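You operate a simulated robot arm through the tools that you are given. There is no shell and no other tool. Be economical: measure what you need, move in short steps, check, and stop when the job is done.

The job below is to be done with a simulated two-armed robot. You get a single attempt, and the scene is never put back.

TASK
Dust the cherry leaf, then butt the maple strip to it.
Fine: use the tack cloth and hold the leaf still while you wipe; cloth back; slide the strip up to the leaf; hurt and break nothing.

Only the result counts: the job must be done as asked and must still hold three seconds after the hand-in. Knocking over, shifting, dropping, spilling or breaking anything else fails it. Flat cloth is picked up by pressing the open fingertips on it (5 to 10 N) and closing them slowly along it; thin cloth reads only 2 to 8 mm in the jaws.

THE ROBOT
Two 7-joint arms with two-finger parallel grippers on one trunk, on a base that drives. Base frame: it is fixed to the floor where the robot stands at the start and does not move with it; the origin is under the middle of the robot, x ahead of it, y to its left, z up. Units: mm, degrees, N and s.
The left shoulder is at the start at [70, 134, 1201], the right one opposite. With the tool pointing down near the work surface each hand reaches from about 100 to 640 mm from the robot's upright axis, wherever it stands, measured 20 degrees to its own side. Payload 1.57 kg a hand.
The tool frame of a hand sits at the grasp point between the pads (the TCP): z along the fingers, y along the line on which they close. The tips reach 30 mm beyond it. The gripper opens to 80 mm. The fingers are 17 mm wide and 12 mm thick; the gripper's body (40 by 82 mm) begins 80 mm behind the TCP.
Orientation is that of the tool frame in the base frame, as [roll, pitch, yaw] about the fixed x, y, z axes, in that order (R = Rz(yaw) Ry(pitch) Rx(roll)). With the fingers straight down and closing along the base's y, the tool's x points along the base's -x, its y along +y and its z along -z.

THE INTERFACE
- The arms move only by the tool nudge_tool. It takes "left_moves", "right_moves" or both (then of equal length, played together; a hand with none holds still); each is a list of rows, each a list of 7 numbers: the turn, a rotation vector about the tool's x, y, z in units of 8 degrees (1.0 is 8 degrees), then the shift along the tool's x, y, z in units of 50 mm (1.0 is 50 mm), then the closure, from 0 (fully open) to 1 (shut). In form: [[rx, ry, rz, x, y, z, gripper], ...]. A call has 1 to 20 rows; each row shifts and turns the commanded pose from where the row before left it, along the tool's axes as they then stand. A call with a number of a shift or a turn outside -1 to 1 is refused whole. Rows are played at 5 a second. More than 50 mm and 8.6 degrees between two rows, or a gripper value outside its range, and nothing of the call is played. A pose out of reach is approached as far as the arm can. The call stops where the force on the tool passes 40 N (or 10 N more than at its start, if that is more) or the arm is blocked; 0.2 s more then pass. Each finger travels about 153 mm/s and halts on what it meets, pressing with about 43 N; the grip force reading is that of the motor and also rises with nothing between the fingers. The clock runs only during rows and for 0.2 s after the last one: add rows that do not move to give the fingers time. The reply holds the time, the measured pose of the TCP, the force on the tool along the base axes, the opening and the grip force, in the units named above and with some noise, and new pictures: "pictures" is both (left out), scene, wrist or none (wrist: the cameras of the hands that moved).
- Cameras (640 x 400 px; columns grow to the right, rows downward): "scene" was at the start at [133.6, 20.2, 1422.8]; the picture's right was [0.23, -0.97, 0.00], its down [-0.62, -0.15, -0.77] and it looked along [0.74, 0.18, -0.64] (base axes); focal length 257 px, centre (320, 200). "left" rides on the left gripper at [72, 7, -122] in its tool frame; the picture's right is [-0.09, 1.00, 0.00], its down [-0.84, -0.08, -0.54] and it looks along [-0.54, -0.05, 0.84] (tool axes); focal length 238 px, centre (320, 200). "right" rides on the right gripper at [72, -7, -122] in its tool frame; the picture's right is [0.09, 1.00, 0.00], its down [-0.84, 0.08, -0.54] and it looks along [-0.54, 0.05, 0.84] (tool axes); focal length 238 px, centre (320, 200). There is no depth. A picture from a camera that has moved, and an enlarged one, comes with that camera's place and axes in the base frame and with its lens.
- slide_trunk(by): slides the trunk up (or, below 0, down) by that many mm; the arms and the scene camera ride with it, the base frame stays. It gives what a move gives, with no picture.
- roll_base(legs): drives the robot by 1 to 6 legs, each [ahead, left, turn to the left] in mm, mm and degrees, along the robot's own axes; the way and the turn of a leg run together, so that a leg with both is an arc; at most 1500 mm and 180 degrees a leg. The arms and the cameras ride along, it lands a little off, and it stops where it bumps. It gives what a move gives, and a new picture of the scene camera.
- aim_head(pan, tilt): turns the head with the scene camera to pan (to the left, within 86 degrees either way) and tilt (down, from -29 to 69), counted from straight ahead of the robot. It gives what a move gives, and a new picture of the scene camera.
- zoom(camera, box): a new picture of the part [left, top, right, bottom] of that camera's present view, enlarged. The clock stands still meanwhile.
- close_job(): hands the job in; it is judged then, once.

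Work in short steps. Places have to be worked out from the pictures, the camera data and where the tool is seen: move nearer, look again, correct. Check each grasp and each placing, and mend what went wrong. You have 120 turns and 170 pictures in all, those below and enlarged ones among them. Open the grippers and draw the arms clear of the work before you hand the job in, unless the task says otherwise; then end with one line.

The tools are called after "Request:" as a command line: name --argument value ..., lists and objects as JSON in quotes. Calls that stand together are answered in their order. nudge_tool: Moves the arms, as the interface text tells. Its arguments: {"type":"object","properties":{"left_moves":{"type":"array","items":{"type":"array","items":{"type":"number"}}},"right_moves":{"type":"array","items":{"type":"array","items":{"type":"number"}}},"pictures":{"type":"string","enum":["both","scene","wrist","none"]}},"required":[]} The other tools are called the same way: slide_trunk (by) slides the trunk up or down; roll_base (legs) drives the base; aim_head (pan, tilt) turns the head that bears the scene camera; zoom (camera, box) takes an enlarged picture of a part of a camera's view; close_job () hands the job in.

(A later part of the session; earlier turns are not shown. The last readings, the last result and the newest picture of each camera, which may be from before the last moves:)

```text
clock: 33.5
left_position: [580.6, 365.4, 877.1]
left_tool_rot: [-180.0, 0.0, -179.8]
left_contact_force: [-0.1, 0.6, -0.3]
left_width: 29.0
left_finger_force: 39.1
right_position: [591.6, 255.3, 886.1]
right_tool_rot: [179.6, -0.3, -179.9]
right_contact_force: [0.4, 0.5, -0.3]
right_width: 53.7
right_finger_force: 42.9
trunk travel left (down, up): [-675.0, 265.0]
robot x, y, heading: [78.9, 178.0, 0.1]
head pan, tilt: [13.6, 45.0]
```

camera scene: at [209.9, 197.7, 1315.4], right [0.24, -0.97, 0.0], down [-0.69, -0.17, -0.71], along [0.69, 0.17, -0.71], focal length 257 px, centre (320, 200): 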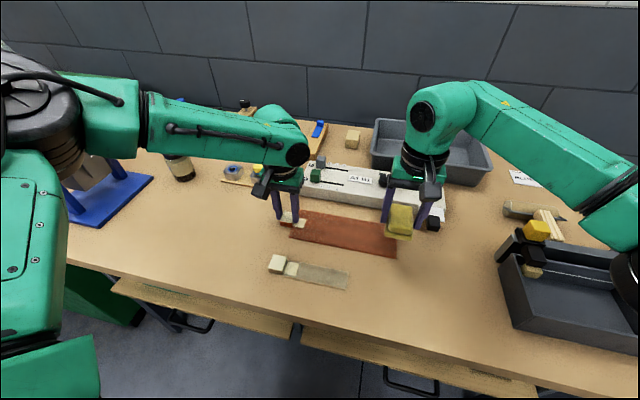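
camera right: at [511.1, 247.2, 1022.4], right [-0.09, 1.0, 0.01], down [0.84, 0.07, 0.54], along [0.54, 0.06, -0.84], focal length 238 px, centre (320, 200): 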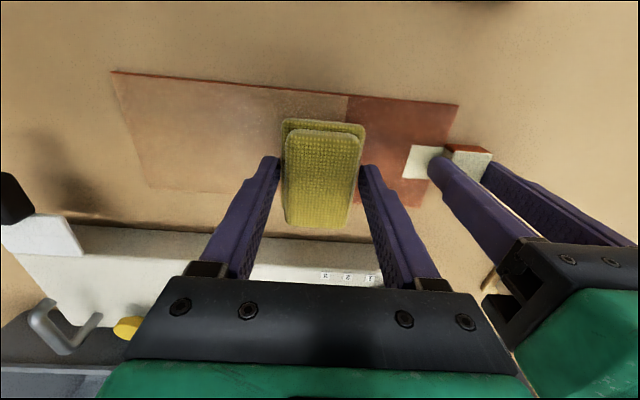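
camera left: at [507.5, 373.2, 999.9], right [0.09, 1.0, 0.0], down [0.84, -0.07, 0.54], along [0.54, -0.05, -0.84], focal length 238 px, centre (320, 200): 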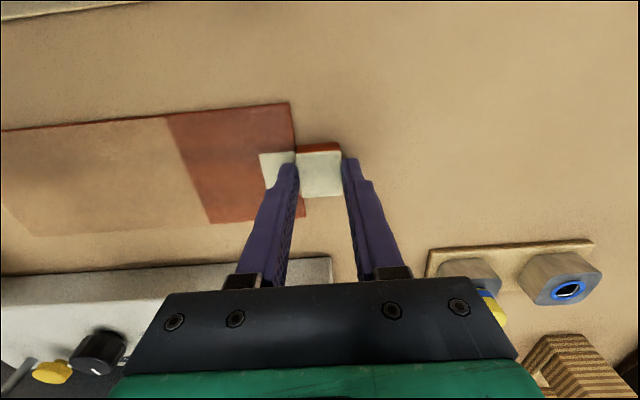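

Request:
nudge_tool --right_moves '[[0, 0, 0, 0, 0, 0.06, 0.6], [0, 0, 0, 0, 0, 0, 0.6]]' --pictures "none"

```text
clock: 34.1
left_position: [579.2, 366.0, 876.9]
left_tool_rot: [-180.0, 0.0, -179.8]
left_contact_force: [2.5, 0.1, -5.9]
left_width: 28.7
left_finger_force: 38.6
right_position: [591.1, 255.5, 883.5]
right_tool_rot: [179.7, -0.2, -180.0]
right_contact_force: [-0.9, -0.5, 12.1]
right_width: 53.4
right_finger_force: 42.9
trunk travel left (down, up): [-675.0, 265.0]
robot x, y, heading: [79.1, 175.1, 0.1]
head pan, tilt: [13.6, 45.0]
```

There is 12 N of contact, so I ease up a little and stroke to the free end, then lift well clear.

Request:
nudge_tool --right_moves '[[0, 0, 0, 0, 0, -0.016, 0.6], [0, 0, 0, 0, -0.2, 0, 0.6], [0, 0, 0, 0, -0.3, 0, 0.6], [0, 0, 0, 0, -0.3, 0, 0.6], [0, 0, 0, 0, -0.3, 0, 0.6], [0, 0, 0, 0, -0.3, 0, 0.6], [0, 0, 0, 0, -0.3, 0, 0.6], [0, 0, 0, 0, -0.3, 0, 0.6], [0, 0, 0, 0, -0.3, 0, 0.6], [0, 0, 0, 0, -0.4, 0, 0.6], [0, 0, 0, 0, 0, 0, 0.6], [0, 0, 0, 0, 0, -0.6, 0.6], [0, 0, 0, 0, -0.5, -0.8, 0.6], [0, 0, 0, 0, -0.8, -0.8, 0.6]]' --pictures "scene"

Request:
zoom --camera "scene" --box '[240, 170, 420, 290]'

```text
refused: row 14 steps farther than a row can; nothing moved
```

```text
3.33 times, centred on (330, 230) of scene
camera zoom: at [209.6, 197.4, 1315.6], right [0.24, -0.97, 0.0], down [-0.69, -0.17, -0.71], along [0.69, 0.17, -0.71], focal length 856 px, centre (287, 100)
```

zoom: 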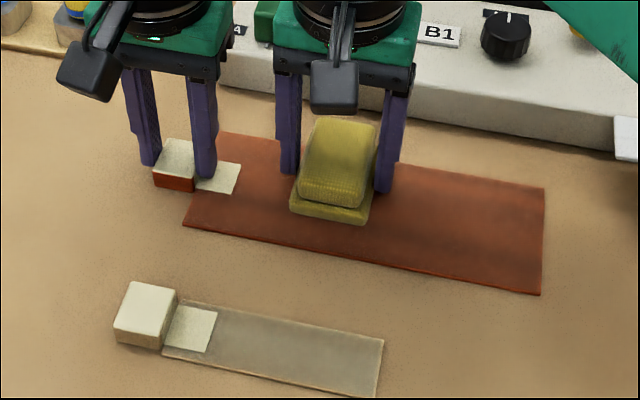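

The last row was too long, so nothing moved. I send it again with shorter steps.

Request:
nudge_tool --right_moves '[[0, 0, 0, 0, 0, -0.016, 0.6], [0, 0, 0, 0, -0.2, 0, 0.6], [0, 0, 0, 0, -0.3, 0, 0.6], [0, 0, 0, 0, -0.3, 0, 0.6], [0, 0, 0, 0, -0.3, 0, 0.6], [0, 0, 0, 0, -0.3, 0, 0.6], [0, 0, 0, 0, -0.3, 0, 0.6], [0, 0, 0, 0, -0.3, 0, 0.6], [0, 0, 0, 0, -0.3, 0, 0.6], [0, 0, 0, 0, -0.4, 0, 0.6], [0, 0, 0, 0, 0, 0, 0.6], [0, 0, 0, 0, 0, -0.6, 0.6], [0, 0, 0, 0, 0, -0.8, 0.6], [0, 0, 0, 0, 0, -0.8, 0.6]]' --pictures "scene"

Request:
zoom --camera "scene" --box '[240, 170, 420, 290]'

```text
clock: 37.1
left_position: [579.5, 367.4, 878.5]
left_tool_rot: [-180.0, 0.1, -179.8]
left_contact_force: [-1.1, 1.0, 1.2]
left_width: 28.7
left_finger_force: 39.2
right_position: [591.9, 117.9, 992.6]
right_tool_rot: [179.7, -0.3, 180.0]
right_contact_force: [0.3, -0.9, -0.5]
right_width: 53.9
right_finger_force: 43.6
trunk travel left (down, up): [-675.0, 265.0]
robot x, y, heading: [80.5, 175.7, 0.1]
head pan, tilt: [13.6, 45.0]
camera scene: at [209.8, 197.7, 1315.4], right [0.24, -0.97, 0.0], down [-0.69, -0.17, -0.71], along [0.69, 0.17, -0.71], focal length 257 px, centre (320, 200)
```

scene: 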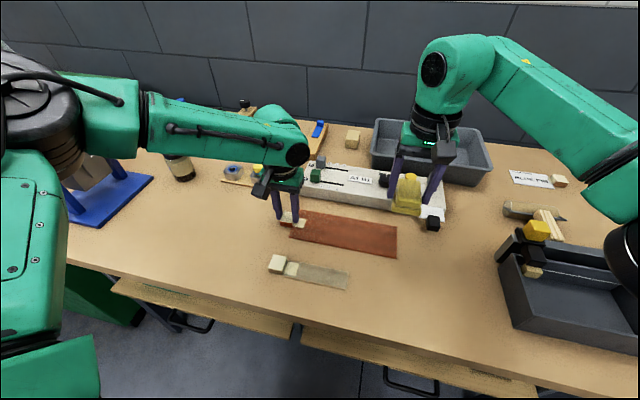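

```text
3.33 times, centred on (330, 230) of scene
camera zoom: at [209.8, 197.7, 1315.4], right [0.24, -0.97, 0.0], down [-0.69, -0.17, -0.71], along [0.69, 0.17, -0.71], focal length 856 px, centre (287, 100)
```

zoom: 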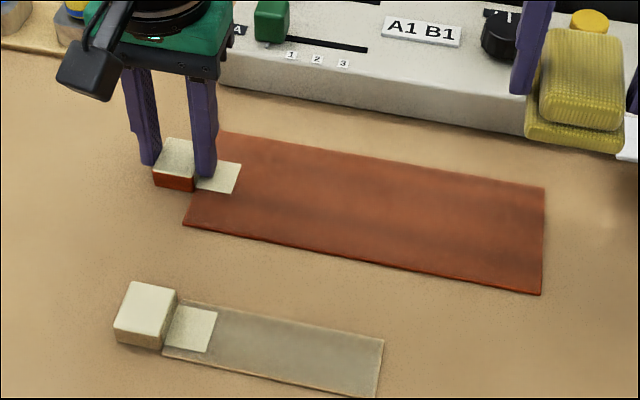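

The leaf is fully clean and unmoved. Now I carry the pad home: over (481, 4) and turned back to yaw 90.

Request:
nudge_tool --right_moves '[[0, 0, 0, 0.555, -0.57, 0, 0.6], [0, 0, 0, 0.555, -0.57, 0, 0.6], [0, 0, 0, 0.555, -0.57, 0, 0.6], [0, 0, 0, 0.555, -0.57, 0, 0.6], [0, 0, 0.9354, 0, 0, 0, 0.6], [0, 0, 0.9354, 0, 0, 0, 0.6], [0, 0, 0.9354, 0, 0, 0, 0.6], [0, 0, 0.9354, 0, 0, 0, 0.6], [0, 0, 0.9354, 0, 0, 0, 0.6], [0, 0, 0.9354, 0, 0, 0, 0.6], [0, 0, 0.9354, 0, 0, 0, 0.6], [0, 0, 0.9354, 0, 0, 0, 0.6], [0, 0, 0.9354, 0, 0, 0, 0.6], [0, 0, 0.9354, 0, 0, 0, 0.6], [0, 0, 0.9354, 0, 0, 0, 0.6], [0, 0, 0.9354, 0, 0, 0, 0.6], [0, 0, 0, 0, 0, 0, 0.6]]' --pictures "both"

```text
clock: 40.8
left_position: [579.8, 365.3, 877.2]
left_tool_rot: [180.0, -0.1, -179.8]
left_contact_force: [-0.3, 0.7, -0.2]
left_width: 28.7
left_finger_force: 39.2
right_position: [480.7, 6.2, 992.0]
right_tool_rot: [-179.7, -0.5, 90.1]
right_contact_force: [-0.5, -0.7, -0.9]
right_width: 53.5
right_finger_force: 43.0
trunk travel left (down, up): [-675.0, 265.0]
robot x, y, heading: [80.4, 177.3, 0.4]
head pan, tilt: [13.6, 45.0]
camera scene: at [210.4, 197.2, 1315.4], right [0.24, -0.97, 0.0], down [-0.69, -0.17, -0.71], along [0.69, 0.17, -0.71], focal length 257 px, centre (320, 200)
camera right: at [475.6, 76.0, 1115.0], right [1.0, 0.09, 0.0], down [0.08, -0.84, 0.54], along [0.05, -0.53, -0.84], focal length 238 px, centre (320, 200)
```

scene: 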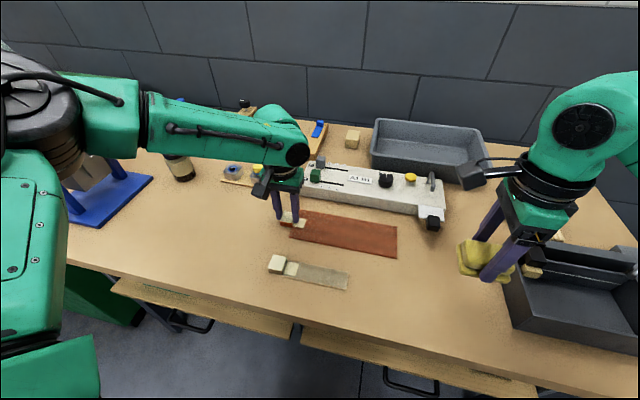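
right: 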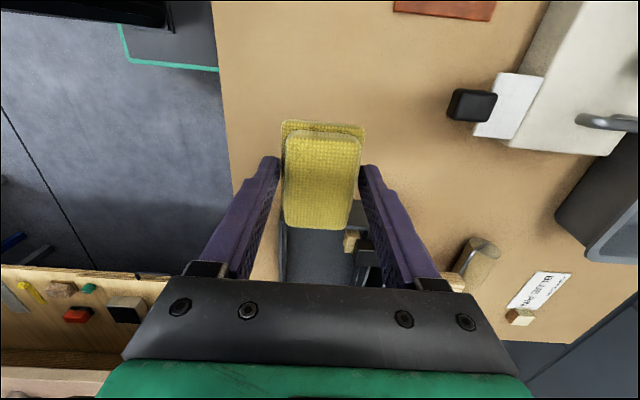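

I'm over home. I lower to just above the table and then feel for contact.

Request:
nudge_tool --right_moves '[[0, 0, 0, -0.03, 0, 0.7, 0.6], [0, 0, 0, 0, 0, 0.7, 0.6], [0, 0, 0, 0, 0, 0.5, 0.6], [0, 0, 0, 0, 0, 0.24, 0.6], [0, 0, 0, 0, 0, 0.04, 0.6], [0, 0, 0, 0, 0, 0, 0.6]]' --pictures "none"

```text
clock: 42.1
left_position: [579.5, 365.8, 878.0]
left_tool_rot: [-180.0, 0.0, -179.7]
left_contact_force: [-0.6, -0.1, 0.1]
left_width: 28.6
left_finger_force: 38.8
right_position: [481.4, 3.8, 882.3]
right_tool_rot: [-179.7, -0.4, 90.3]
right_contact_force: [0.3, 0.1, -0.4]
right_width: 53.7
right_finger_force: 43.4
trunk travel left (down, up): [-675.0, 265.0]
robot x, y, heading: [81.0, 177.5, 0.2]
head pan, tilt: [13.6, 45.0]
```

I go down 1.5 mm more to touch the table, then open slowly and rise.

Request:
nudge_tool --right_moves '[[0, 0, 0, 0, 0, 0.03, 0.6], [0, 0, 0, 0, 0, 0, 0.6]]' --pictures "none"

Request:
nudge_tool --right_moves '[[0, 0, 0, 0, 0, 0, 0.3], [0, 0, 0, 0, 0, 0, 0.1], [0, 0, 0, 0, 0, 0, 0], [0, 0, 0, 0, 0, 0, 0], [0, 0, 0, 0, 0, -0.5, 0], [0, 0, 0, 0, 0, -0.8, 0], [0, 0, 0, 0, 0, -0.8, 0]]' --pictures "wrist"

```text
clock: 42.8
left_position: [580.3, 366.9, 878.7]
left_tool_rot: [180.0, 0.0, -179.9]
left_contact_force: [-0.2, -0.3, 0.0]
left_width: 28.9
left_finger_force: 39.0
right_position: [480.0, 4.9, 880.9]
right_tool_rot: [-179.8, -0.4, 90.3]
right_contact_force: [-0.6, -0.2, -0.9]
right_width: 53.7
right_finger_force: 43.2
trunk travel left (down, up): [-675.0, 265.0]
robot x, y, heading: [79.0, 178.1, -0.2]
head pan, tilt: [13.6, 45.0]
```

```text
clock: 44.4
left_position: [579.8, 366.6, 878.0]
left_tool_rot: [-179.9, 0.0, -179.8]
left_contact_force: [0.6, 0.2, 0.6]
left_width: 28.6
left_finger_force: 38.6
right_position: [480.6, 3.4, 986.8]
right_tool_rot: [-179.8, -0.3, 90.2]
right_contact_force: [1.5, 0.1, 0.2]
right_width: 79.9
right_finger_force: 0.0
trunk travel left (down, up): [-675.0, 265.0]
robot x, y, heading: [81.6, 178.6, -0.0]
head pan, tilt: [13.6, 45.0]
camera right: at [474.8, 74.1, 1110.0], right [1.0, 0.1, 0.0], down [0.08, -0.84, 0.54], along [0.05, -0.53, -0.84], focal length 238 px, centre (320, 200)
```

right: 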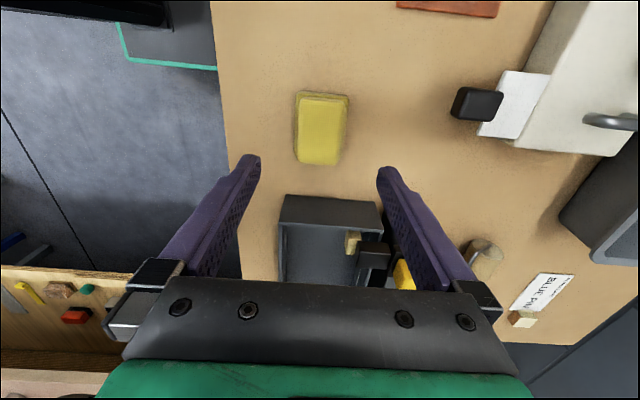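

The cloth is back in its place. Now I release the leaf's block and move the left hand above the strip's block, estimated at (462, 350).

Request:
nudge_tool --left_moves '[[0, 0, 0, 0, 0, 0, 0.55], [0, 0, 0, 0, 0, 0, 0.4], [0, 0, 0, 0, 0, 0, 0.2], [0, 0, 0, 0, 0, 0, 0], [0, 0, 0, 0, 0, -0.4, 0], [0, 0, 0, 0, 0, -0.8, 0], [0, 0, 0, 0.8, -0.1, 0, 0], [0, 0, 0, 0.8, -0.2, 0, 0], [0, 0, 0, 0.76, 0, 0, 0], [0, 0, 0, 0, 0, 0, 0]]' --pictures "both"

Request:
zoom --camera "left" --box '[130, 60, 430, 250]'

```text
clock: 46.5
left_position: [463.2, 352.1, 938.2]
left_tool_rot: [179.9, 0.0, -179.7]
left_contact_force: [0.5, 0.8, -0.1]
left_width: 79.9
left_finger_force: 0.1
right_position: [482.6, 2.2, 985.7]
right_tool_rot: [-179.7, -0.4, 90.1]
right_contact_force: [0.6, -1.0, -0.3]
right_width: 79.9
right_finger_force: 0.0
trunk travel left (down, up): [-675.0, 265.0]
robot x, y, heading: [82.3, 174.0, 0.4]
head pan, tilt: [13.6, 45.0]
camera scene: at [211.2, 197.1, 1315.4], right [0.24, -0.97, 0.0], down [-0.69, -0.17, -0.71], along [0.69, 0.17, -0.71], focal length 257 px, centre (320, 200)
camera left: at [391.0, 359.5, 1060.3], right [0.09, 1.0, 0.0], down [0.84, -0.07, 0.54], along [0.54, -0.05, -0.84], focal length 238 px, centre (320, 200)
```

scene: 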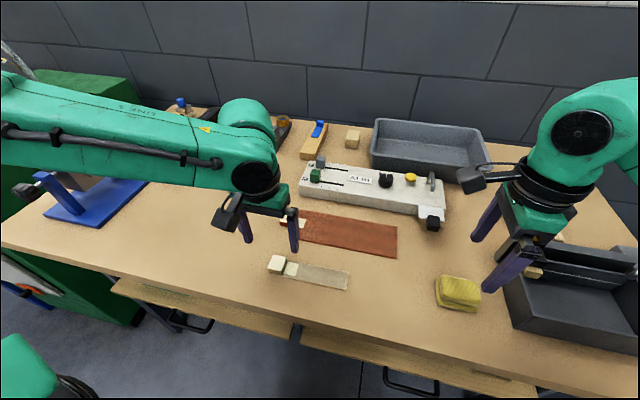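
left: 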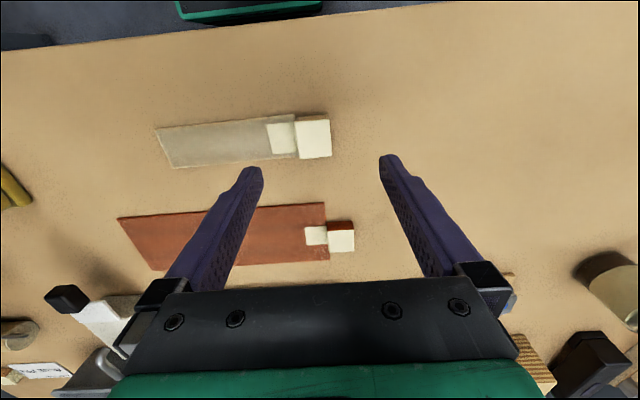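

```text
2.11 times, centred on (280, 155) of left
camera zoom: at [391.0, 359.5, 1060.3], right [0.09, 1.0, 0.0], down [0.84, -0.07, 0.54], along [0.54, -0.05, -0.84], focal length 502 px, centre (404, 295)
```

zoom: 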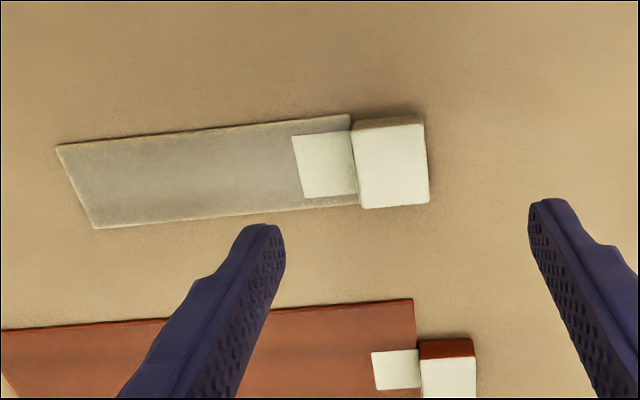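

The strip's block is centred near (459, 348). Its far edge (x≈480) is parallel to the leaf's near edge (x≈534), so the gap is about 54 mm. I align and descend around the block, still open.

Request:
nudge_tool --left_moves '[[0, 0, 0, 0.08, -0.08, 0.4, 0], [0, 0, 0, 0, 0, 0.4, 0], [0, 0, 0, 0, 0, 0.36, 0], [0, 0, 0, 0, 0, 0, 0]]' --pictures "wrist"

```text
clock: 47.5
left_position: [459.5, 347.2, 880.1]
left_tool_rot: [-180.0, -0.1, -179.8]
left_contact_force: [-0.1, 0.1, -0.2]
left_width: 80.2
left_finger_force: 0.2
right_position: [480.2, 1.6, 987.0]
right_tool_rot: [-179.7, -0.4, 90.2]
right_contact_force: [0.7, -0.6, 0.1]
right_width: 80.0
right_finger_force: 0.1
trunk travel left (down, up): [-675.0, 265.0]
robot x, y, heading: [80.5, 177.2, 0.2]
head pan, tilt: [13.6, 45.0]
camera left: at [386.9, 355.0, 1002.0], right [0.09, 1.0, 0.0], down [0.84, -0.08, 0.54], along [0.54, -0.05, -0.84], focal length 238 px, centre (320, 200)
```

left: 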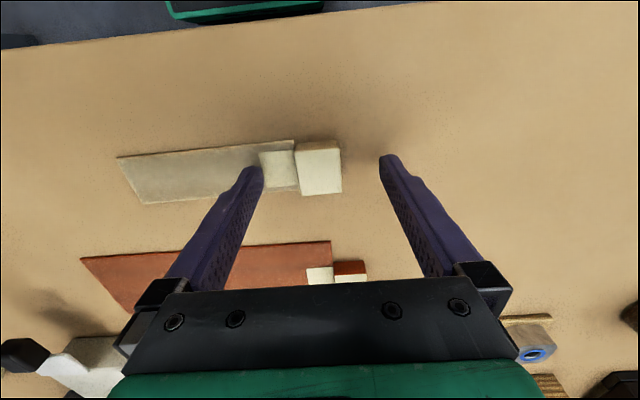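

The block is centred between the fingers. I close slowly.

Request:
nudge_tool --left_moves '[[0, 0, 0, 0, 0, 0, 0.3], [0, 0, 0, 0, 0, 0, 0.45], [0, 0, 0, 0, 0, 0, 0.5], [0, 0, 0, 0, 0, 0, 0.55], [0, 0, 0, 0, 0, 0, 0.6], [0, 0, 0, 0, 0, 0, 0.65], [0, 0, 0, 0, 0, 0, 0.75], [0, 0, 0, 0, 0, 0, 0.75]]' --pictures "wrist"

```text
clock: 49.4
left_position: [460.3, 347.1, 879.7]
left_tool_rot: [179.9, -0.1, -179.8]
left_contact_force: [0.2, 0.4, 0.1]
left_width: 28.3
left_finger_force: 38.9
right_position: [481.2, 2.8, 986.5]
right_tool_rot: [-179.7, -0.4, 90.2]
right_contact_force: [-0.1, 0.0, -0.2]
right_width: 79.9
right_finger_force: 0.1
trunk travel left (down, up): [-675.0, 265.0]
robot x, y, heading: [80.7, 180.0, -0.0]
head pan, tilt: [13.6, 45.0]
camera left: at [387.2, 355.1, 1002.2], right [0.09, 1.0, 0.0], down [0.84, -0.07, 0.54], along [0.54, -0.05, -0.84], focal length 238 px, centre (320, 200)
```

left: 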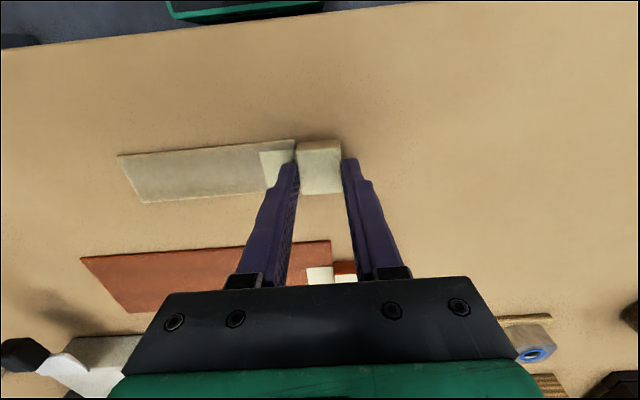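

It is gripped (28.3 mm). I slide 45 mm toward the leaf and then measure the remaining gap.

Request:
nudge_tool --left_moves '[[0, 0, 0, -0.18, 0, 0, 0.75], [0, 0, 0, -0.18, 0, 0, 0.75], [0, 0, 0, -0.18, 0, 0, 0.75], [0, 0, 0, -0.18, 0, 0, 0.75], [0, 0, 0, -0.18, 0, 0, 0.75], [0, 0, 0, 0, 0, 0, 0.75]]' --pictures "wrist"

Request:
zoom --camera "left" --box '[90, 120, 370, 290]'

Request:
zoom --camera "scene" --box '[270, 200, 410, 300]'

```text
clock: 50.8
left_position: [503.7, 346.4, 879.5]
left_tool_rot: [180.0, 0.2, -179.8]
left_contact_force: [-1.7, -0.5, 4.1]
left_width: 28.4
left_finger_force: 37.8
right_position: [479.6, 2.3, 986.9]
right_tool_rot: [-179.8, -0.4, 90.2]
right_contact_force: [0.3, -0.1, 0.4]
right_width: 80.0
right_finger_force: 0.1
trunk travel left (down, up): [-675.0, 265.0]
robot x, y, heading: [81.5, 173.5, 0.1]
head pan, tilt: [13.6, 45.0]
camera left: at [431.1, 354.2, 1002.0], right [0.09, 1.0, 0.0], down [0.84, -0.08, 0.54], along [0.54, -0.05, -0.84], focal length 238 px, centre (320, 200)
```

left: 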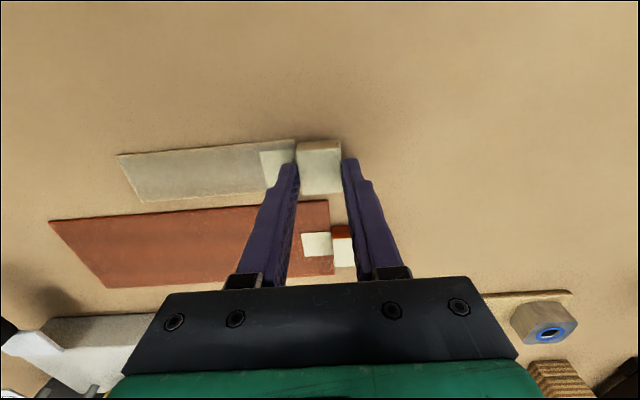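

```text
2.29 times, centred on (230, 205) of left
camera zoom: at [431.1, 354.2, 1002.0], right [0.09, 1.0, 0.0], down [0.84, -0.08, 0.54], along [0.54, -0.05, -0.84], focal length 545 px, centre (526, 189)
```

zoom: 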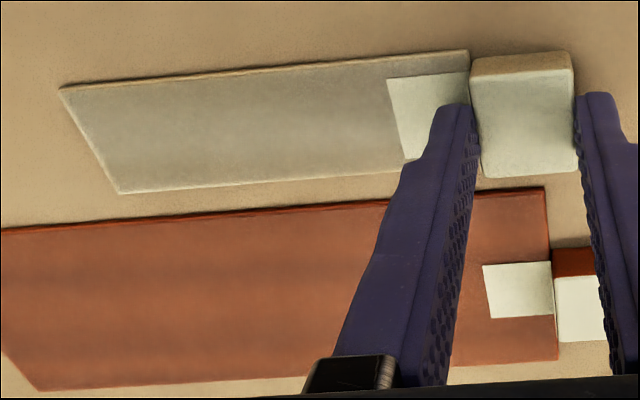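

```text
4.00 times, centred on (340, 250) of scene
camera zoom: at [209.3, 197.0, 1315.6], right [0.24, -0.97, 0.0], down [-0.69, -0.17, -0.71], along [0.69, 0.17, -0.71], focal length 1028 px, centre (240, 0)
```

zoom: 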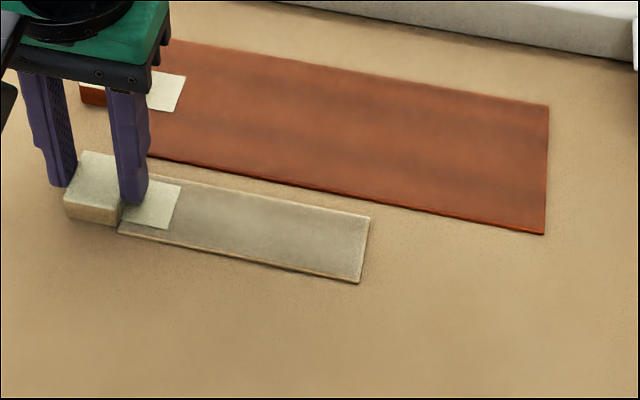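

About 10 mm of gap remains, nearly parallel. I advance 7 mm and look again.

Request:
nudge_tool --left_moves '[[0, 0, 0, -0.07, 0, 0, 0.75], [0, 0, 0, -0.07, 0, 0, 0.75], [0, 0, 0, 0, 0, 0, 0.75]]' --pictures "none"

Request:
zoom --camera "left" --box '[100, 140, 280, 250]'

Request:
zoom --camera "scene" --box '[290, 220, 370, 280]'

```text
clock: 51.5
left_position: [511.4, 347.3, 880.3]
left_tool_rot: [-180.0, 0.0, -179.8]
left_contact_force: [-0.6, 0.5, 2.8]
left_width: 28.0
left_finger_force: 38.6
right_position: [480.2, 2.0, 987.1]
right_tool_rot: [-179.7, -0.4, 90.2]
right_contact_force: [-0.2, 0.3, 0.6]
right_width: 79.7
right_finger_force: 0.0
trunk travel left (down, up): [-675.0, 265.0]
robot x, y, heading: [81.3, 179.2, 0.1]
head pan, tilt: [13.6, 45.0]
```

```text
3.56 times, centred on (190, 195) of left
camera zoom: at [438.0, 354.5, 1002.1], right [0.09, 1.0, 0.0], down [0.84, -0.07, 0.54], along [0.54, -0.05, -0.84], focal length 848 px, centre (782, 218)
```

zoom: 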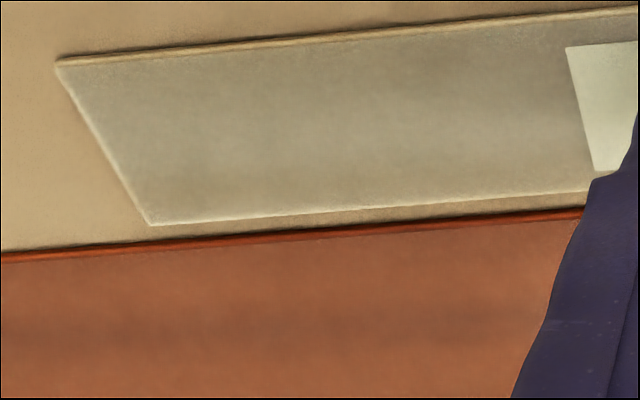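

```text
6.67 times, centred on (330, 250) of scene
camera zoom: at [209.6, 197.1, 1315.5], right [0.24, -0.97, 0.0], down [-0.69, -0.17, -0.71], along [0.69, 0.17, -0.71], focal length 1713 px, centre (253, -133)
```

zoom: 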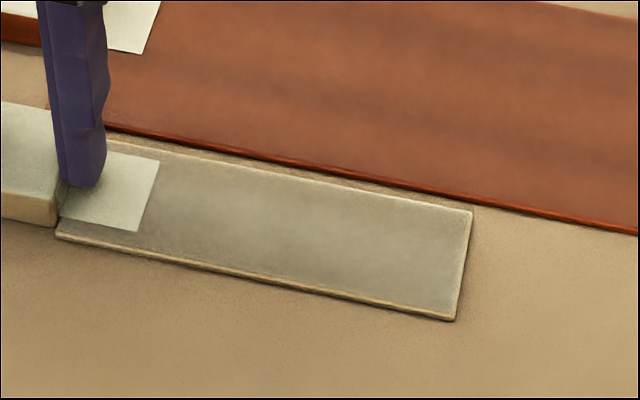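

About 4 mm of gap remains, equal at both ends. I advance 3 mm.

Request:
nudge_tool --left_moves '[[0, 0, 0, -0.03, 0, 0, 0.75], [0, 0, 0, -0.03, 0, 0, 0.75], [0, 0, 0, 0, 0, 0, 0.75]]' --pictures "none"

Request:
zoom --camera "left" --box '[120, 160, 280, 230]'

Request:
zoom --camera "scene" --box '[290, 220, 370, 280]'

```text
clock: 52.4
left_position: [514.1, 347.0, 880.7]
left_tool_rot: [-179.9, 0.2, -179.7]
left_contact_force: [0.8, 0.4, 1.1]
left_width: 28.0
left_finger_force: 38.5
right_position: [481.0, 2.2, 986.0]
right_tool_rot: [-179.7, -0.4, 90.1]
right_contact_force: [0.5, -0.6, 0.0]
right_width: 80.0
right_finger_force: 0.0
trunk travel left (down, up): [-675.0, 265.0]
robot x, y, heading: [78.8, 176.5, 0.0]
head pan, tilt: [13.6, 45.0]
```

```text
4.00 times, centred on (200, 195) of left
camera zoom: at [441.2, 354.0, 1002.1], right [0.09, 1.0, 0.0], down [0.84, -0.07, 0.54], along [0.54, -0.05, -0.84], focal length 953 px, centre (800, 220)
```

zoom: 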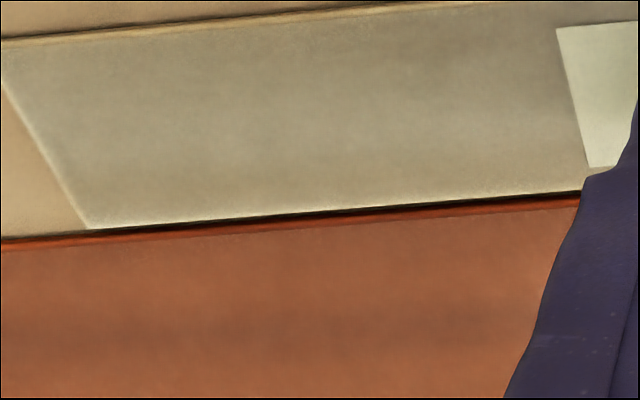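

```text
6.67 times, centred on (330, 250) of scene
camera zoom: at [210.3, 197.3, 1315.4], right [0.24, -0.97, 0.0], down [-0.69, -0.17, -0.71], along [0.69, 0.17, -0.71], focal length 1713 px, centre (253, -133)
```

zoom: 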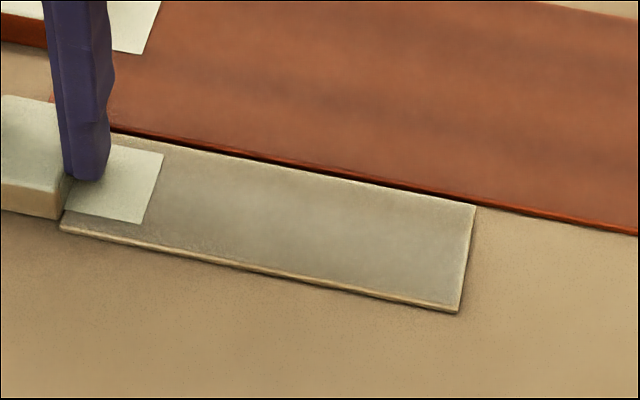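

About 1 mm remains, as an even dark line. I advance 0.8 mm and read the force.

Request:
nudge_tool --left_moves '[[0, 0, 0, -0.016, 0, 0, 0.75], [0, 0, 0, 0, 0, 0, 0.75]]' --pictures "none"

Request:
zoom --camera "left" --box '[130, 170, 270, 230]'

Request:
zoom --camera "scene" --box '[290, 220, 370, 280]'

```text
clock: 53.0
left_position: [514.4, 347.9, 879.3]
left_tool_rot: [180.0, 0.1, -179.8]
left_contact_force: [-1.3, -0.4, 3.0]
left_width: 28.4
left_finger_force: 38.1
right_position: [481.0, 2.8, 987.7]
right_tool_rot: [-179.7, -0.5, 90.2]
right_contact_force: [0.2, 0.1, -0.4]
right_width: 79.9
right_finger_force: 0.0
trunk travel left (down, up): [-675.0, 265.0]
robot x, y, heading: [78.0, 180.1, 0.4]
head pan, tilt: [13.6, 45.0]
```

```text
4.57 times, centred on (200, 200) of left
camera zoom: at [441.5, 354.1, 1002.0], right [0.09, 1.0, 0.0], down [0.84, -0.08, 0.54], along [0.54, -0.05, -0.84], focal length 1090 px, centre (869, 200)
```

zoom: 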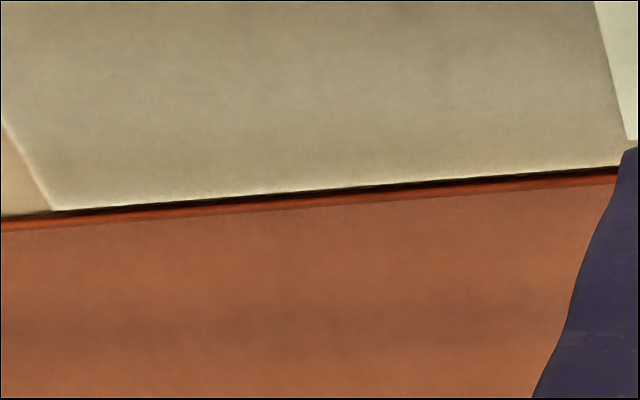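

```text
6.67 times, centred on (330, 250) of scene
camera zoom: at [209.8, 197.0, 1315.5], right [0.24, -0.97, 0.0], down [-0.69, -0.17, -0.71], along [0.69, 0.17, -0.71], focal length 1713 px, centre (253, -133)
```

zoom: 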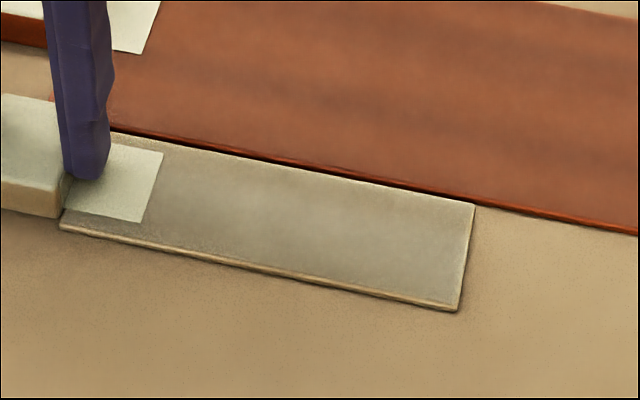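

The seam shows a slight wedge, about 0.5° tighter at the free end. I turn the strip about 0.45° and ease in 0.6 mm.

Request:
nudge_tool --left_moves '[[0, 0, 0.055, 0, 0, 0, 0.75], [0, 0, 0, -0.012, 0, 0, 0.75], [0, 0, 0, 0, 0, 0, 0.75]]' --pictures "none"

Request:
zoom --camera "left" --box '[130, 170, 270, 230]'

Request:
zoom --camera "scene" --box '[290, 220, 370, 280]'

```text
clock: 53.8
left_position: [514.3, 347.9, 879.7]
left_tool_rot: [180.0, 0.2, 179.6]
left_contact_force: [-2.1, -0.6, 5.0]
left_width: 28.0
left_finger_force: 38.3
right_position: [480.2, 2.1, 986.9]
right_tool_rot: [-179.8, -0.4, 90.1]
right_contact_force: [-0.2, 0.3, -0.2]
right_width: 80.1
right_finger_force: 0.2
trunk travel left (down, up): [-675.0, 265.0]
robot x, y, heading: [78.7, 176.2, 0.3]
head pan, tilt: [13.6, 45.0]
```

```text
4.57 times, centred on (200, 200) of left
camera zoom: at [441.7, 354.7, 1002.0], right [0.1, 1.0, 0.0], down [0.84, -0.08, 0.54], along [0.54, -0.05, -0.84], focal length 1090 px, centre (869, 200)
```

zoom: 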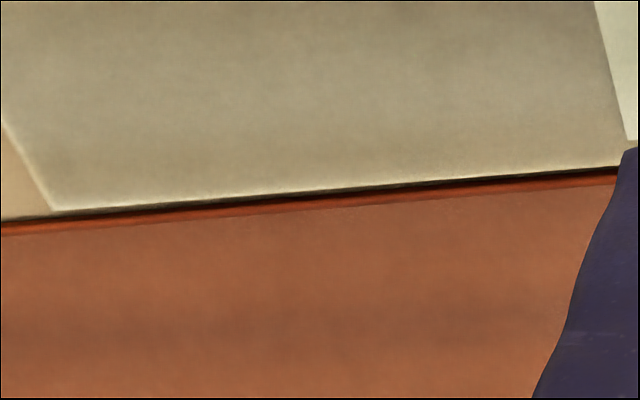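

```text
6.67 times, centred on (330, 250) of scene
camera zoom: at [209.2, 196.8, 1315.6], right [0.24, -0.97, 0.0], down [-0.69, -0.17, -0.71], along [0.69, 0.17, -0.71], focal length 1713 px, centre (253, -133)
```

zoom: 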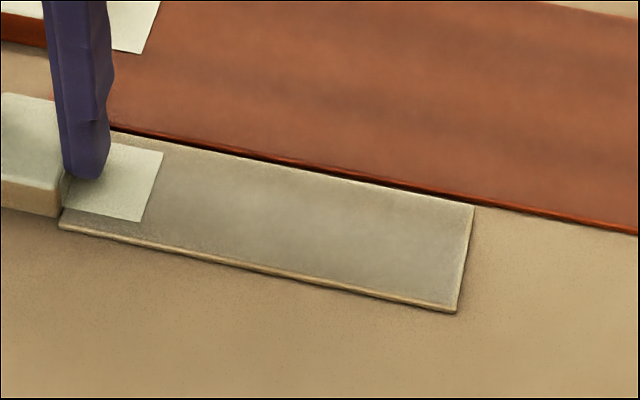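

The seam is near parallel with under 1 mm left. Small steps are getting lost, so I push 1.2 mm with a touch more turn.

Request:
nudge_tool --left_moves '[[0, 0, 0.025, -0.012, 0, 0, 0.75], [0, 0, 0, -0.012, 0, 0, 0.75], [0, 0, 0, 0, 0, 0, 0.75], [0, 0, 0, 0, 0, 0, 0.75]]' --pictures "none"

Request:
zoom --camera "left" --box '[130, 170, 270, 230]'

Request:
zoom --camera "scene" --box '[290, 220, 370, 280]'

```text
clock: 54.8
left_position: [514.7, 347.3, 881.4]
left_tool_rot: [-180.0, 0.1, 179.5]
left_contact_force: [-2.5, -0.3, 4.6]
left_width: 28.4
left_finger_force: 38.5
right_position: [479.0, 1.4, 987.6]
right_tool_rot: [-179.8, -0.3, 90.2]
right_contact_force: [0.5, 0.5, -0.5]
right_width: 80.1
right_finger_force: 0.0
trunk travel left (down, up): [-675.0, 265.0]
robot x, y, heading: [81.6, 174.8, 0.3]
head pan, tilt: [13.6, 45.0]
```

```text
4.57 times, centred on (200, 200) of left
camera zoom: at [442.9, 355.2, 1001.9], right [0.1, 0.99, 0.0], down [0.84, -0.08, 0.54], along [0.54, -0.05, -0.84], focal length 1090 px, centre (869, 200)
```

zoom: 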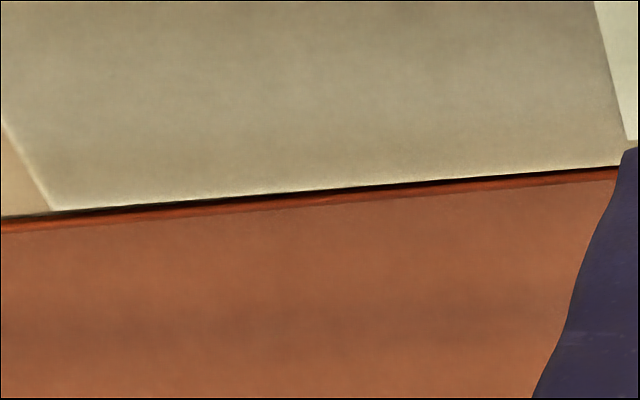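

```text
6.67 times, centred on (330, 250) of scene
camera zoom: at [209.1, 197.0, 1315.6], right [0.24, -0.97, 0.0], down [-0.69, -0.17, -0.71], along [0.69, 0.17, -0.71], focal length 1713 px, centre (253, -133)
```

zoom: 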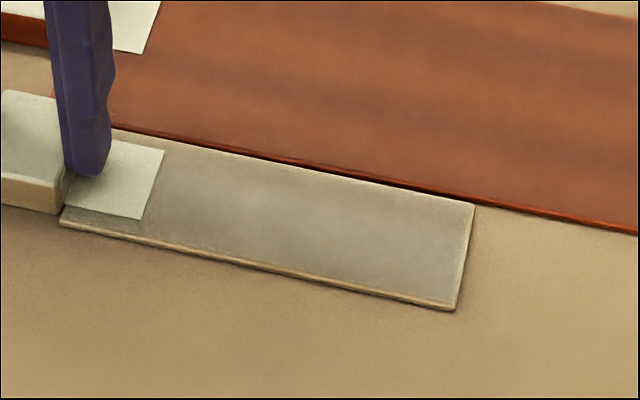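

The seam barely changed even though I turned the strip, so the free end may already touch. I zoom tightly on each end of the seam.

Request:
zoom --camera "scene" --box '[295, 230, 325, 250]'

Request:
zoom --camera "scene" --box '[325, 237, 355, 257]'

Request:
zoom --camera "left" --box '[230, 170, 350, 240]'

Request:
zoom --camera "scene" --box '[240, 170, 420, 290]'

```text
16.00 times, centred on (310, 240) of scene
camera zoom: at [209.1, 197.0, 1315.6], right [0.24, -0.97, 0.0], down [-0.69, -0.17, -0.71], along [0.69, 0.17, -0.71], focal length 4111 px, centre (480, -440)
```

zoom: 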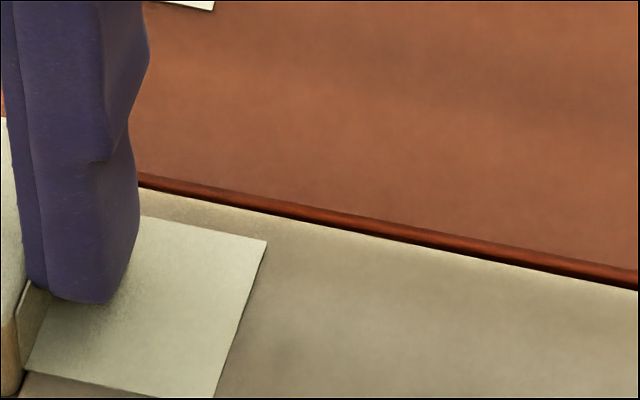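

```text
16.00 times, centred on (340, 247) of scene
camera zoom: at [209.1, 197.0, 1315.6], right [0.24, -0.97, 0.0], down [-0.69, -0.17, -0.71], along [0.69, 0.17, -0.71], focal length 4111 px, centre (0, -552)
```

zoom: 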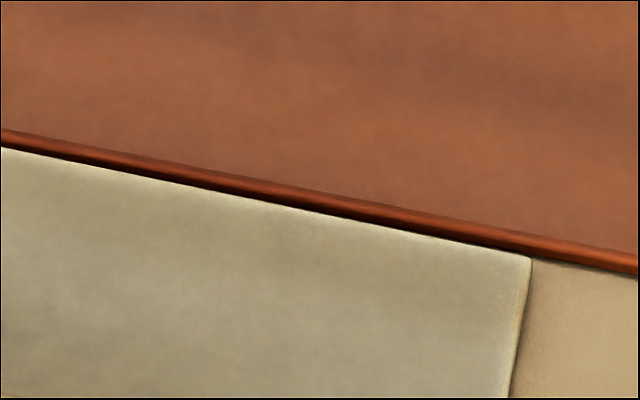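

```text
5.33 times, centred on (290, 205) of left
camera zoom: at [442.9, 355.2, 1001.9], right [0.1, 0.99, 0.0], down [0.84, -0.08, 0.54], along [0.54, -0.05, -0.84], focal length 1271 px, centre (480, 173)
```

zoom: 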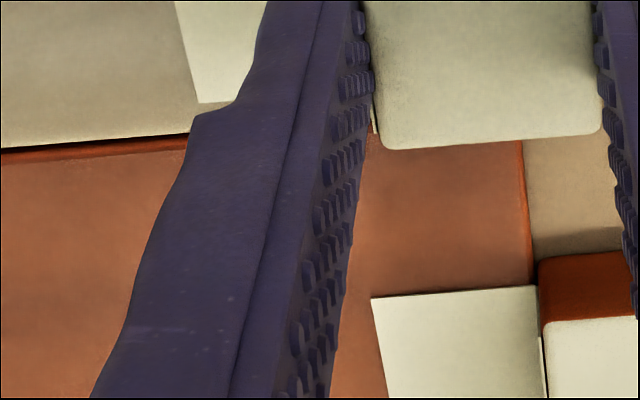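

```text
3.33 times, centred on (330, 230) of scene
camera zoom: at [209.1, 197.0, 1315.6], right [0.24, -0.97, 0.0], down [-0.69, -0.17, -0.71], along [0.69, 0.17, -0.71], focal length 856 px, centre (287, 100)
```

zoom: 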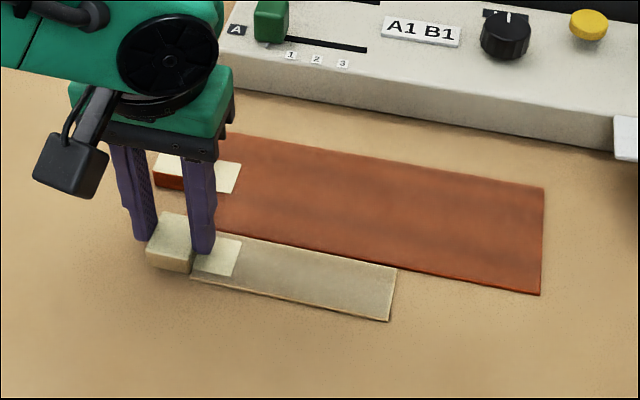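

At these viewing angles the leaf's whole side face still shows, so about 1–1.5 mm of gap remains and the leaf hasn't moved. I push 1.5 mm in one go.

Request:
nudge_tool --left_moves '[[0, 0, 0, -0.03, 0, 0, 0.75], [0, 0, 0, -0.01, 0, 0, 0.75], [0, 0, 0, 0, 0, 0, 0.75]]' --pictures "none"

Request:
zoom --camera "left" --box '[130, 170, 270, 230]'

Request:
zoom --camera "scene" --box '[325, 237, 355, 257]'

Request:
zoom --camera "scene" --box '[295, 230, 325, 250]'

```text
clock: 55.5
left_position: [516.7, 348.4, 880.6]
left_tool_rot: [180.0, 0.1, 179.5]
left_contact_force: [-1.5, 0.5, 3.0]
left_width: 28.2
left_finger_force: 38.8
right_position: [478.8, 2.5, 986.4]
right_tool_rot: [-179.7, -0.4, 90.2]
right_contact_force: [-0.5, 0.7, 0.4]
right_width: 79.9
right_finger_force: 0.0
trunk travel left (down, up): [-675.0, 265.0]
robot x, y, heading: [82.0, 178.0, 0.1]
head pan, tilt: [13.6, 45.0]
```

```text
4.57 times, centred on (200, 200) of left
camera zoom: at [444.8, 355.2, 1001.9], right [0.1, 0.99, 0.0], down [0.84, -0.08, 0.54], along [0.54, -0.05, -0.84], focal length 1090 px, centre (869, 200)
```

zoom: 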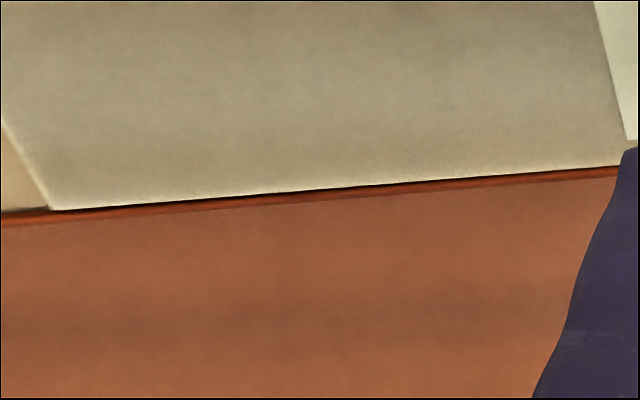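

```text
16.00 times, centred on (340, 247) of scene
camera zoom: at [209.4, 197.1, 1315.6], right [0.24, -0.97, 0.0], down [-0.69, -0.17, -0.71], along [0.69, 0.17, -0.71], focal length 4111 px, centre (0, -552)
```

zoom: 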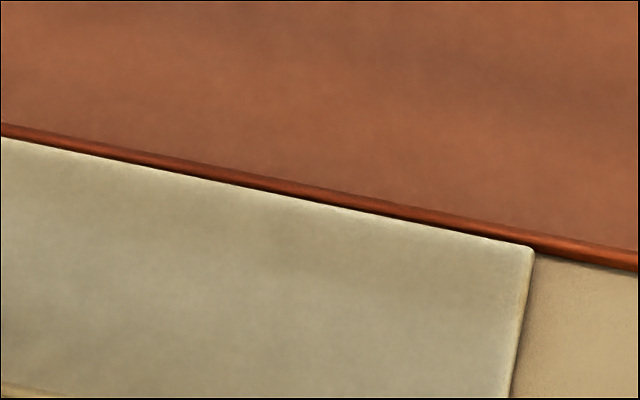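

```text
16.00 times, centred on (310, 240) of scene
camera zoom: at [209.4, 197.1, 1315.6], right [0.24, -0.97, 0.0], down [-0.69, -0.17, -0.71], along [0.69, 0.17, -0.71], focal length 4111 px, centre (480, -440)
```

zoom: 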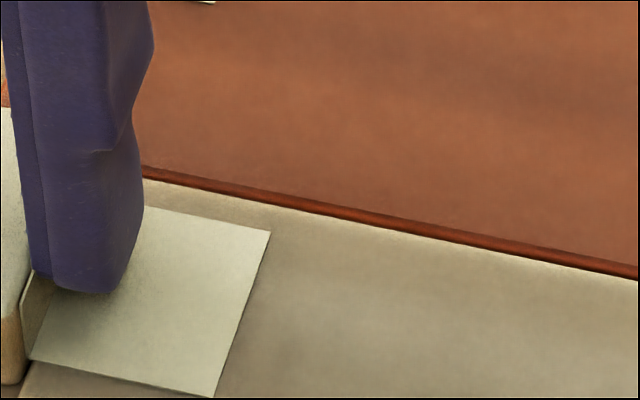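

The gap is shrinking and the leaf is still unmoved. I go 1 mm more.

Request:
nudge_tool --left_moves '[[0, 0, 0, -0.024, 0, 0, 0.75], [0, 0, 0, 0, 0, 0, 0.75]]' --pictures "none"

Request:
zoom --camera "left" --box '[130, 170, 270, 230]'

Request:
zoom --camera "scene" --box '[325, 237, 355, 257]'

Request:
zoom --camera "scene" --box '[295, 230, 325, 250]'

```text
clock: 56.1
left_position: [519.0, 346.9, 880.9]
left_tool_rot: [180.0, 0.0, 179.5]
left_contact_force: [-2.3, 0.6, 4.2]
left_width: 28.3
left_finger_force: 38.7
right_position: [478.7, 1.6, 986.2]
right_tool_rot: [-179.8, -0.4, 90.2]
right_contact_force: [0.6, 0.2, 0.5]
right_width: 80.3
right_finger_force: 0.1
trunk travel left (down, up): [-675.0, 265.0]
robot x, y, heading: [80.9, 177.3, 0.4]
head pan, tilt: [13.6, 45.0]
```

```text
4.57 times, centred on (200, 200) of left
camera zoom: at [446.1, 355.1, 1001.9], right [0.1, 0.99, 0.0], down [0.84, -0.08, 0.54], along [0.54, -0.05, -0.84], focal length 1090 px, centre (869, 200)
```

zoom: 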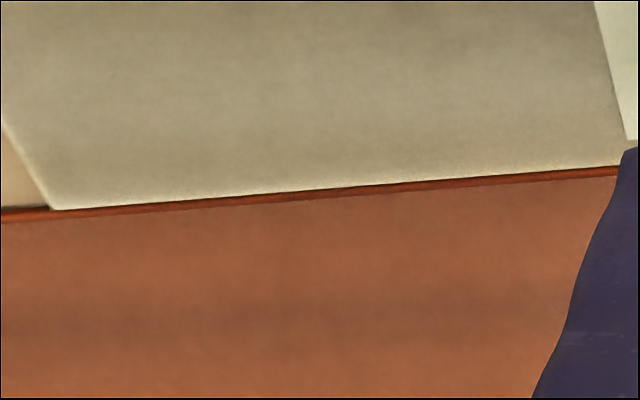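

```text
16.00 times, centred on (340, 247) of scene
camera zoom: at [209.3, 197.1, 1315.6], right [0.24, -0.97, 0.0], down [-0.69, -0.17, -0.71], along [0.69, 0.17, -0.71], focal length 4111 px, centre (0, -552)
```

zoom: 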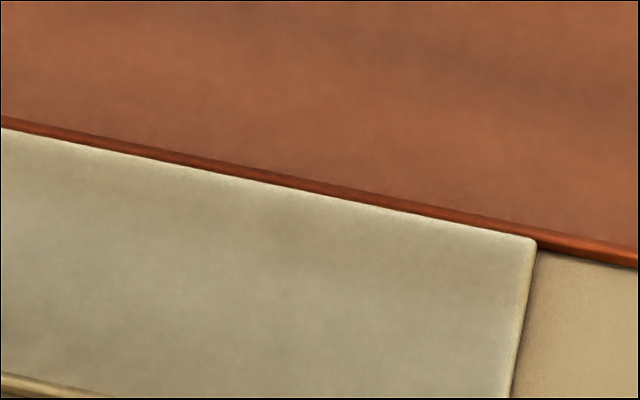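

```text
16.00 times, centred on (310, 240) of scene
camera zoom: at [209.3, 197.1, 1315.6], right [0.24, -0.97, 0.0], down [-0.69, -0.17, -0.71], along [0.69, 0.17, -0.71], focal length 4111 px, centre (480, -440)
```

zoom: 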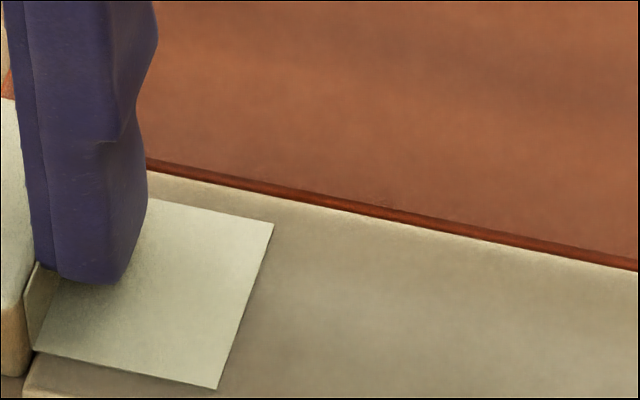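

The seam now reads closed along its whole length, but the leaf's block end looks nudged by a couple of mm. I check the overall view.

Request:
zoom --camera "scene" --box '[240, 170, 420, 290]'

Request:
zoom --camera "left" --box '[230, 170, 350, 240]'

```text
3.33 times, centred on (330, 230) of scene
camera zoom: at [209.3, 197.1, 1315.6], right [0.24, -0.97, 0.0], down [-0.69, -0.17, -0.71], along [0.69, 0.17, -0.71], focal length 856 px, centre (287, 100)
```

zoom: 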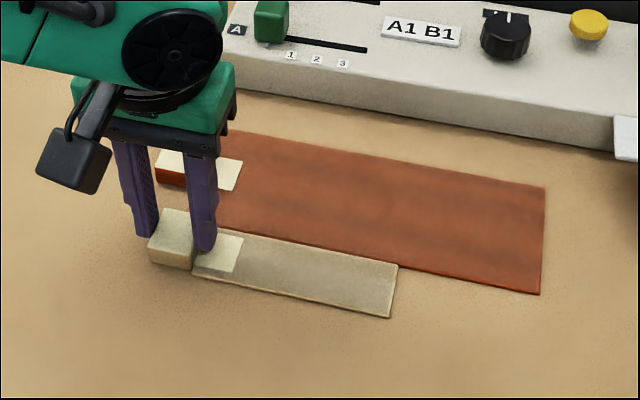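

```text
5.33 times, centred on (290, 205) of left
camera zoom: at [446.1, 355.1, 1001.9], right [0.1, 0.99, 0.0], down [0.84, -0.08, 0.54], along [0.54, -0.05, -0.84], focal length 1271 px, centre (480, 173)
```

zoom: 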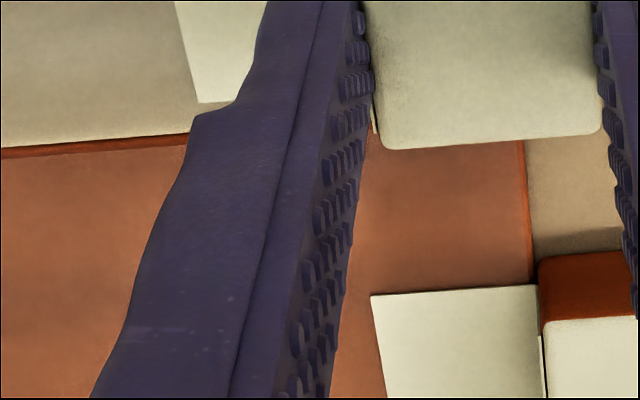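

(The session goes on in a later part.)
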